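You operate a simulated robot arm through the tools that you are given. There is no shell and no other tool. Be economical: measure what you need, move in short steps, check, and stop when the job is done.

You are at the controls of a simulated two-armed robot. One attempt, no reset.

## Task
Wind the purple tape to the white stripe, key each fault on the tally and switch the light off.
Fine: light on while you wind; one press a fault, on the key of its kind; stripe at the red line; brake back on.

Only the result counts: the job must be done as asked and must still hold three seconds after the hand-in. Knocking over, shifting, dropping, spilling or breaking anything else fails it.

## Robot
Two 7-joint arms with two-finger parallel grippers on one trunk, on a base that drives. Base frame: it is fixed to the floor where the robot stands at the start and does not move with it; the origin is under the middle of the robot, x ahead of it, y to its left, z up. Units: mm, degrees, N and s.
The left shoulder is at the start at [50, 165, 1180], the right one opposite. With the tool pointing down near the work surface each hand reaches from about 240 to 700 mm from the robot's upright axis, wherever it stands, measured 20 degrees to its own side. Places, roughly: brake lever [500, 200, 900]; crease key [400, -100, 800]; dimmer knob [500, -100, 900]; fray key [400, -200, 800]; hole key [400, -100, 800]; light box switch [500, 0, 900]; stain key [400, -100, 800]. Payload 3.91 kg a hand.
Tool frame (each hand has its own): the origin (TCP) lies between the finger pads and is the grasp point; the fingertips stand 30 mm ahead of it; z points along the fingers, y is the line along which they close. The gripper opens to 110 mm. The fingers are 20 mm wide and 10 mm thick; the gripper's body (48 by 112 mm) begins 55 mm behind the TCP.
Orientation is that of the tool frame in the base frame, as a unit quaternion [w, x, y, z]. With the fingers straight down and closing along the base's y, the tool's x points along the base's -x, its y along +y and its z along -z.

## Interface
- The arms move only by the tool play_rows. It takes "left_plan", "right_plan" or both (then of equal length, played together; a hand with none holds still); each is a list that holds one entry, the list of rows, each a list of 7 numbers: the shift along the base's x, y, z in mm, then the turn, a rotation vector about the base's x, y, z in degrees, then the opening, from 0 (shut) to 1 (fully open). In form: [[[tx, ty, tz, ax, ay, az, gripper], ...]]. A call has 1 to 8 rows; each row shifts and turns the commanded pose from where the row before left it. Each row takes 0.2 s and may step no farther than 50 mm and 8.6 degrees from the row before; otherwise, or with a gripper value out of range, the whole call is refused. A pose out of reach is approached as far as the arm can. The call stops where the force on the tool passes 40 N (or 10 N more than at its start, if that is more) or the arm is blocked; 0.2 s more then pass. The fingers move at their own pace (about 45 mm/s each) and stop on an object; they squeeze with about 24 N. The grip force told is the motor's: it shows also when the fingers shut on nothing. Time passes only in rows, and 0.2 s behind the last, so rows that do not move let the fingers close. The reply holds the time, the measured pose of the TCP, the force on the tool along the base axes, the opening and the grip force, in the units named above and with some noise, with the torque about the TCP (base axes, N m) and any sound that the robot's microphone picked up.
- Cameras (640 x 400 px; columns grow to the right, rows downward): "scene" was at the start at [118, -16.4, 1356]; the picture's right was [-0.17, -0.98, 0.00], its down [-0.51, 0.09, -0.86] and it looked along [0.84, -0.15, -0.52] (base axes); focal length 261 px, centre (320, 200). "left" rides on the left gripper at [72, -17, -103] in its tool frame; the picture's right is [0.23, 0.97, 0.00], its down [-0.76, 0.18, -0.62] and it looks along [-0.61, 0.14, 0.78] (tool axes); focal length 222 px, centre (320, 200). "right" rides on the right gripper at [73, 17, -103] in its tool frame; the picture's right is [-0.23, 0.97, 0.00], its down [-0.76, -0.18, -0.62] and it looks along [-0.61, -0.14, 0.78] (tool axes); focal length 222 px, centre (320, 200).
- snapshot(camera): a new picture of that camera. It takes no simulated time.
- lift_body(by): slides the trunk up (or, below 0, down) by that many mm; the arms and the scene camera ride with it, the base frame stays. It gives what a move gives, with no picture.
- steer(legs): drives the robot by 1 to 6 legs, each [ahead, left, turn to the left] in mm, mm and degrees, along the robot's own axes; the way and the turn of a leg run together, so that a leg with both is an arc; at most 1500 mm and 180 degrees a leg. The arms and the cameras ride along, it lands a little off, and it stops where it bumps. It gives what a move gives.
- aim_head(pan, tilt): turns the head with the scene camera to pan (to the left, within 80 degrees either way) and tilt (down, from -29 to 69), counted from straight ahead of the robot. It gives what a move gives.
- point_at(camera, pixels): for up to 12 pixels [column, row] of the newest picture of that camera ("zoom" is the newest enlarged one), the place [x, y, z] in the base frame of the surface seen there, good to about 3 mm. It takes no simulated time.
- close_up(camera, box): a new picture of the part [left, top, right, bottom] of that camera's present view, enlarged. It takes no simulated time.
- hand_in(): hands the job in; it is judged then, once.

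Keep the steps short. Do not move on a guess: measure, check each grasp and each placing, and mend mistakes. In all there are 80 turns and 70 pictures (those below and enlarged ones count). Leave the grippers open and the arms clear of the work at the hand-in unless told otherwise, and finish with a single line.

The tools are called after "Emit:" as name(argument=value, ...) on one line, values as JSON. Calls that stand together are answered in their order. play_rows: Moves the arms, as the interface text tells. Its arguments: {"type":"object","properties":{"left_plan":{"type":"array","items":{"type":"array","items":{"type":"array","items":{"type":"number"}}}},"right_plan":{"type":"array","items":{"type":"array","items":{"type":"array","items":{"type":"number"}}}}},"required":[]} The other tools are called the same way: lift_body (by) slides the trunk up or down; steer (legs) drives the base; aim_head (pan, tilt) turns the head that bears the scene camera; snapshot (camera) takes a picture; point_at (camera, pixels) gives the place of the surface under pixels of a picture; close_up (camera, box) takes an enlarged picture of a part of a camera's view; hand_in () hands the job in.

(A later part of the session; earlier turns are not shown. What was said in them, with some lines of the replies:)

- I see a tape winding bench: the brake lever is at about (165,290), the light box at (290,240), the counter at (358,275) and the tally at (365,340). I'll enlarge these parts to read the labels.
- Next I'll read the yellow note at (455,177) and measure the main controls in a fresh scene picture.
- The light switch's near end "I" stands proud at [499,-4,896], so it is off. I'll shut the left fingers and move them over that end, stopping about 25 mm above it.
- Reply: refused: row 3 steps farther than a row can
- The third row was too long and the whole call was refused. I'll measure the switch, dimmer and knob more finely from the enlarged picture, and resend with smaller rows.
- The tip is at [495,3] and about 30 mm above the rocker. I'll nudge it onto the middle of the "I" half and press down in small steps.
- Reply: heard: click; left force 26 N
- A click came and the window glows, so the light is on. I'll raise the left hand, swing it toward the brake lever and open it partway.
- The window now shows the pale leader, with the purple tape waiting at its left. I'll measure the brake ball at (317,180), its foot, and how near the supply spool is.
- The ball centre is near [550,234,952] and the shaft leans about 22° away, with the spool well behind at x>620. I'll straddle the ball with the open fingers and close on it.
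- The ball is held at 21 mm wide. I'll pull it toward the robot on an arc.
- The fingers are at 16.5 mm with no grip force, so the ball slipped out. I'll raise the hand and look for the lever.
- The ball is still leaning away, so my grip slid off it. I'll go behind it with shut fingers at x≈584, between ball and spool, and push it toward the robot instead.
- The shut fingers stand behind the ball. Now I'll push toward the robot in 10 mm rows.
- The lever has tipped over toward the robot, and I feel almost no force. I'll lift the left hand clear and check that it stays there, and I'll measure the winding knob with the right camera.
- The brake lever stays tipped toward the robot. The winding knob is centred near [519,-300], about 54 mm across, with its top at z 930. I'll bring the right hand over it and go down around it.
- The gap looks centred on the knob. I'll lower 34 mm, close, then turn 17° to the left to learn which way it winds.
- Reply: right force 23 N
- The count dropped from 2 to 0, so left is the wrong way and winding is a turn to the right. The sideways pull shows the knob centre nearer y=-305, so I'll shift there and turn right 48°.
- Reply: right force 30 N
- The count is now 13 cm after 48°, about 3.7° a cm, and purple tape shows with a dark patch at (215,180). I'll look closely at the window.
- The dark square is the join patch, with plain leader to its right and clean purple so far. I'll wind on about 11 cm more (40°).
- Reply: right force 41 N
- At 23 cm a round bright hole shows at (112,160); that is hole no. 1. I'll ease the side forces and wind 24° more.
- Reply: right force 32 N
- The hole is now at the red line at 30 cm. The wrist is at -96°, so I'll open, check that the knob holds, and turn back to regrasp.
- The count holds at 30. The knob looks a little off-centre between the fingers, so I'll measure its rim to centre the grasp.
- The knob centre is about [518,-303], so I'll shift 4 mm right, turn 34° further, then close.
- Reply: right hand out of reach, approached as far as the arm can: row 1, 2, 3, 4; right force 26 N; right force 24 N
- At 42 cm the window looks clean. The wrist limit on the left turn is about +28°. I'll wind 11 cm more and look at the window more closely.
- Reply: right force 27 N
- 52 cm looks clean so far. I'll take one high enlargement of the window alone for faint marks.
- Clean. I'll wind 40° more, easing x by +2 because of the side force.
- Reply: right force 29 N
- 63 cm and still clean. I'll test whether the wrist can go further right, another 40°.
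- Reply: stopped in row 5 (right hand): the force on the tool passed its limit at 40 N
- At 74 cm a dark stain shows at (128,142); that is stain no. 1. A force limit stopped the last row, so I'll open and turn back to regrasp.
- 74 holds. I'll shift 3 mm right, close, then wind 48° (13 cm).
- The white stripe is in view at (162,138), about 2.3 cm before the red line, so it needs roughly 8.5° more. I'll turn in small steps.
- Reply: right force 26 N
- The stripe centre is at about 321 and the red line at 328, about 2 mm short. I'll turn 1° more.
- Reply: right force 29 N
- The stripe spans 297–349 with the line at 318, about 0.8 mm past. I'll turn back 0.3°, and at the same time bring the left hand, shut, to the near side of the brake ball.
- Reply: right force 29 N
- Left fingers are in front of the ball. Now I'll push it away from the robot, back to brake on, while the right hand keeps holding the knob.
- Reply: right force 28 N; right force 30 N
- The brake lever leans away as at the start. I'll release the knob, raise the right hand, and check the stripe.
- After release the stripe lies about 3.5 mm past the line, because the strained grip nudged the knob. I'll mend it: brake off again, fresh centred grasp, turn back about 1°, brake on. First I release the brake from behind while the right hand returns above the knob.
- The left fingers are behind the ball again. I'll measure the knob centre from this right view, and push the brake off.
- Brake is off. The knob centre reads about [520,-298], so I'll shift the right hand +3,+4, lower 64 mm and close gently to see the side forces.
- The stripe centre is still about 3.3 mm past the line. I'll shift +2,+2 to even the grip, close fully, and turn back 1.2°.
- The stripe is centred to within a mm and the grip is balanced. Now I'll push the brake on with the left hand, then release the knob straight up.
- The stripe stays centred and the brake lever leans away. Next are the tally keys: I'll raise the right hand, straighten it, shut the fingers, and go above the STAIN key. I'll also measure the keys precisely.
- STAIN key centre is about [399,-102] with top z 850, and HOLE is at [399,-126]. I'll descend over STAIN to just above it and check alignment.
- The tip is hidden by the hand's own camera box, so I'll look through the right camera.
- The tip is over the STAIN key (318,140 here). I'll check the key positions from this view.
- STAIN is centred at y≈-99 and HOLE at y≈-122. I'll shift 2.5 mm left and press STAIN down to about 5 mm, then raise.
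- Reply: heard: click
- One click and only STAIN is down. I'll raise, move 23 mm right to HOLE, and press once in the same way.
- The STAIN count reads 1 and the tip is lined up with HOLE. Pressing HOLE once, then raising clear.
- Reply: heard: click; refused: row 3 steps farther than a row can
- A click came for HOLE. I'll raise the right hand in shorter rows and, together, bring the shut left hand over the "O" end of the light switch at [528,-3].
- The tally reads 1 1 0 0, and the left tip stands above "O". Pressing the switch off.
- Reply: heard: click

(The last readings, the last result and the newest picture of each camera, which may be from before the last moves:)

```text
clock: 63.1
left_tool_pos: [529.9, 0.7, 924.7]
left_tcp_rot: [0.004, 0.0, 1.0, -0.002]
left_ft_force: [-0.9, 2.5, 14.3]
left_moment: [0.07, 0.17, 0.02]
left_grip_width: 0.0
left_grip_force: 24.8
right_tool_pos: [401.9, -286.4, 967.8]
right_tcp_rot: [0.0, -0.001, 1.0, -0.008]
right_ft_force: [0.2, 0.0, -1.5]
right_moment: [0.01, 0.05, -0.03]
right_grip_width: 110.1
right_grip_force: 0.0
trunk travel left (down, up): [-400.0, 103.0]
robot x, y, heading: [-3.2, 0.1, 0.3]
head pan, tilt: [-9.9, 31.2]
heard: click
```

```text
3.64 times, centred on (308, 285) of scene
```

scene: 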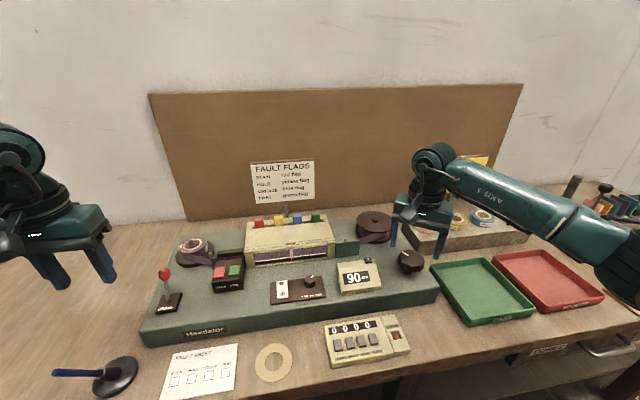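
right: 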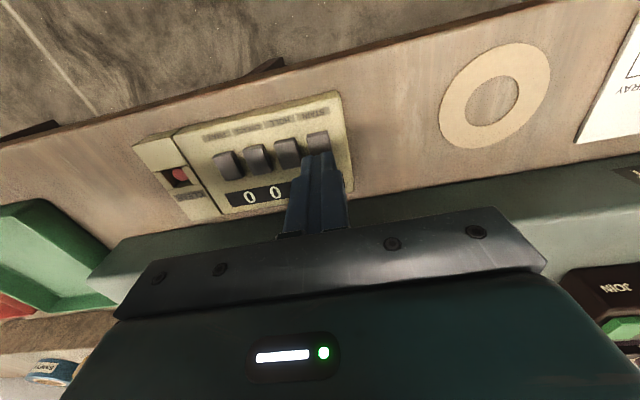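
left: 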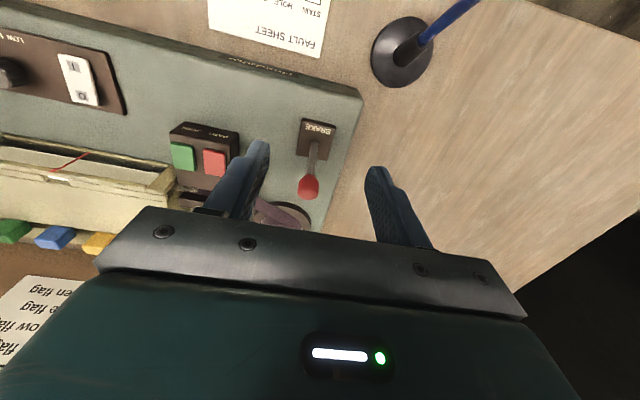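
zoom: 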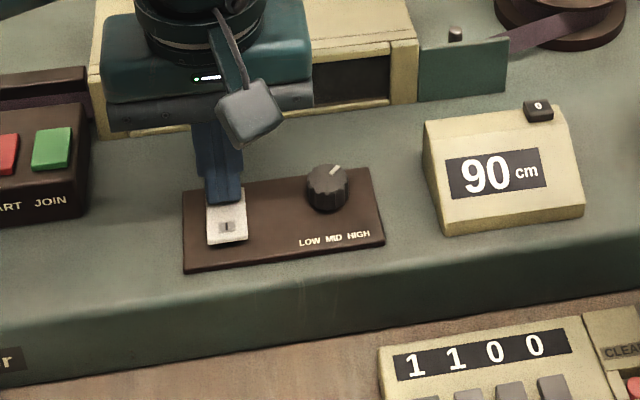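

A click came and the window is dark. I'll raise both hands clear with the grippers open and take a last look.

Emit:
play_rows(left_plan=[[[0, 0, 30, 0, 0, 0, 0], [0, 0, 45, 0, 0, 0, 0], [0, 0, 45, 0, 0, 0, 0.3], [-10, 45, 10, 0, 0, 0, 0.7], [-10, 47, 0, 0, 0, 0, 1], [-10, 47, 0, 0, 0, 0, 1], [-10, 47, 0, 0, 0, 0, 1], [0, 0, 0, 0, 0, 0, 1]]], right_plan=[[[0, 0, 40, 0, 0, 0, 1], [0, 0, 40, 0, 0, 0, 1], [0, 0, 0, 0, 0, 0, 1], [0, 0, 0, 0, 0, 0, 1], [0, 0, 0, 0, 0, 0, 1], [0, 0, 0, 0, 0, 0, 1], [0, 0, 0, 0, 0, 0, 1], [0, 0, 0, 0, 0, 0, 1]]])

Emit:
snapshot(camera="scene")

Emit:
close_up(camera="scene", box=[244, 236, 340, 296])

```text
clock: 64.9
left_tool_pos: [486.8, 185.4, 1049.0]
left_tcp_rot: [0.001, 0.001, 1.0, -0.001]
left_ft_force: [-0.1, -0.8, -0.2]
left_moment: [0.03, -0.02, -0.01]
left_grip_width: 110.1
left_grip_force: 0.0
right_tool_pos: [405.1, -288.5, 1049.2]
right_tcp_rot: [-0.001, -0.001, 1.0, -0.008]
right_ft_force: [0.5, 0.4, 0.5]
right_moment: [0.04, -0.02, 0.01]
right_grip_width: 110.1
right_grip_force: 0.1
trunk travel left (down, up): [-400.0, 103.0]
robot x, y, heading: [-0.2, -2.9, -0.2]
head pan, tilt: [-9.9, 31.2]
```

```text
6 pictures are left
```

scene: 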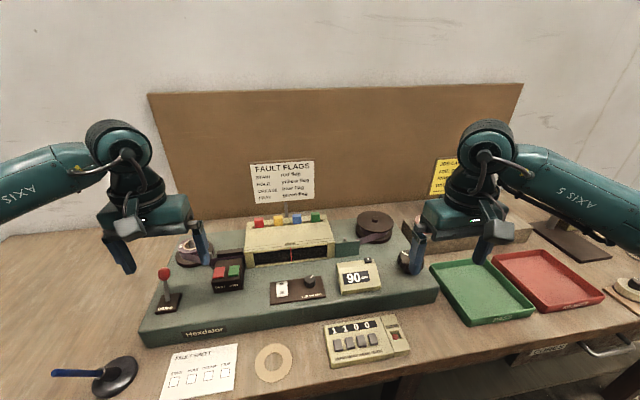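

```text
6.67 times, centred on (292, 266) of scene
```

zoom: 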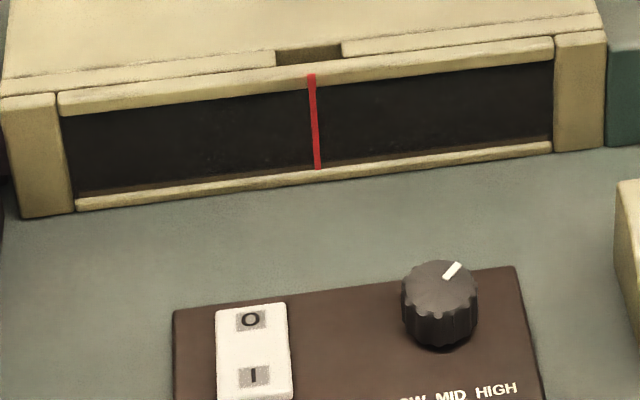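

The light is off, the brake is on, the tally reads 1 1 0 0, the count stays at 90 cm and both hands are clear and open. Handing in.

Emit:
hand_in()

```text
The job is handed in.
```

I wound the purple tape to the white stripe (within about 1 mm of the red line at 90 cm), keyed one stain and one hole (tally 1 1 0 0), put the brake back on, switched the light off, and handed the job in; no verdict came back.
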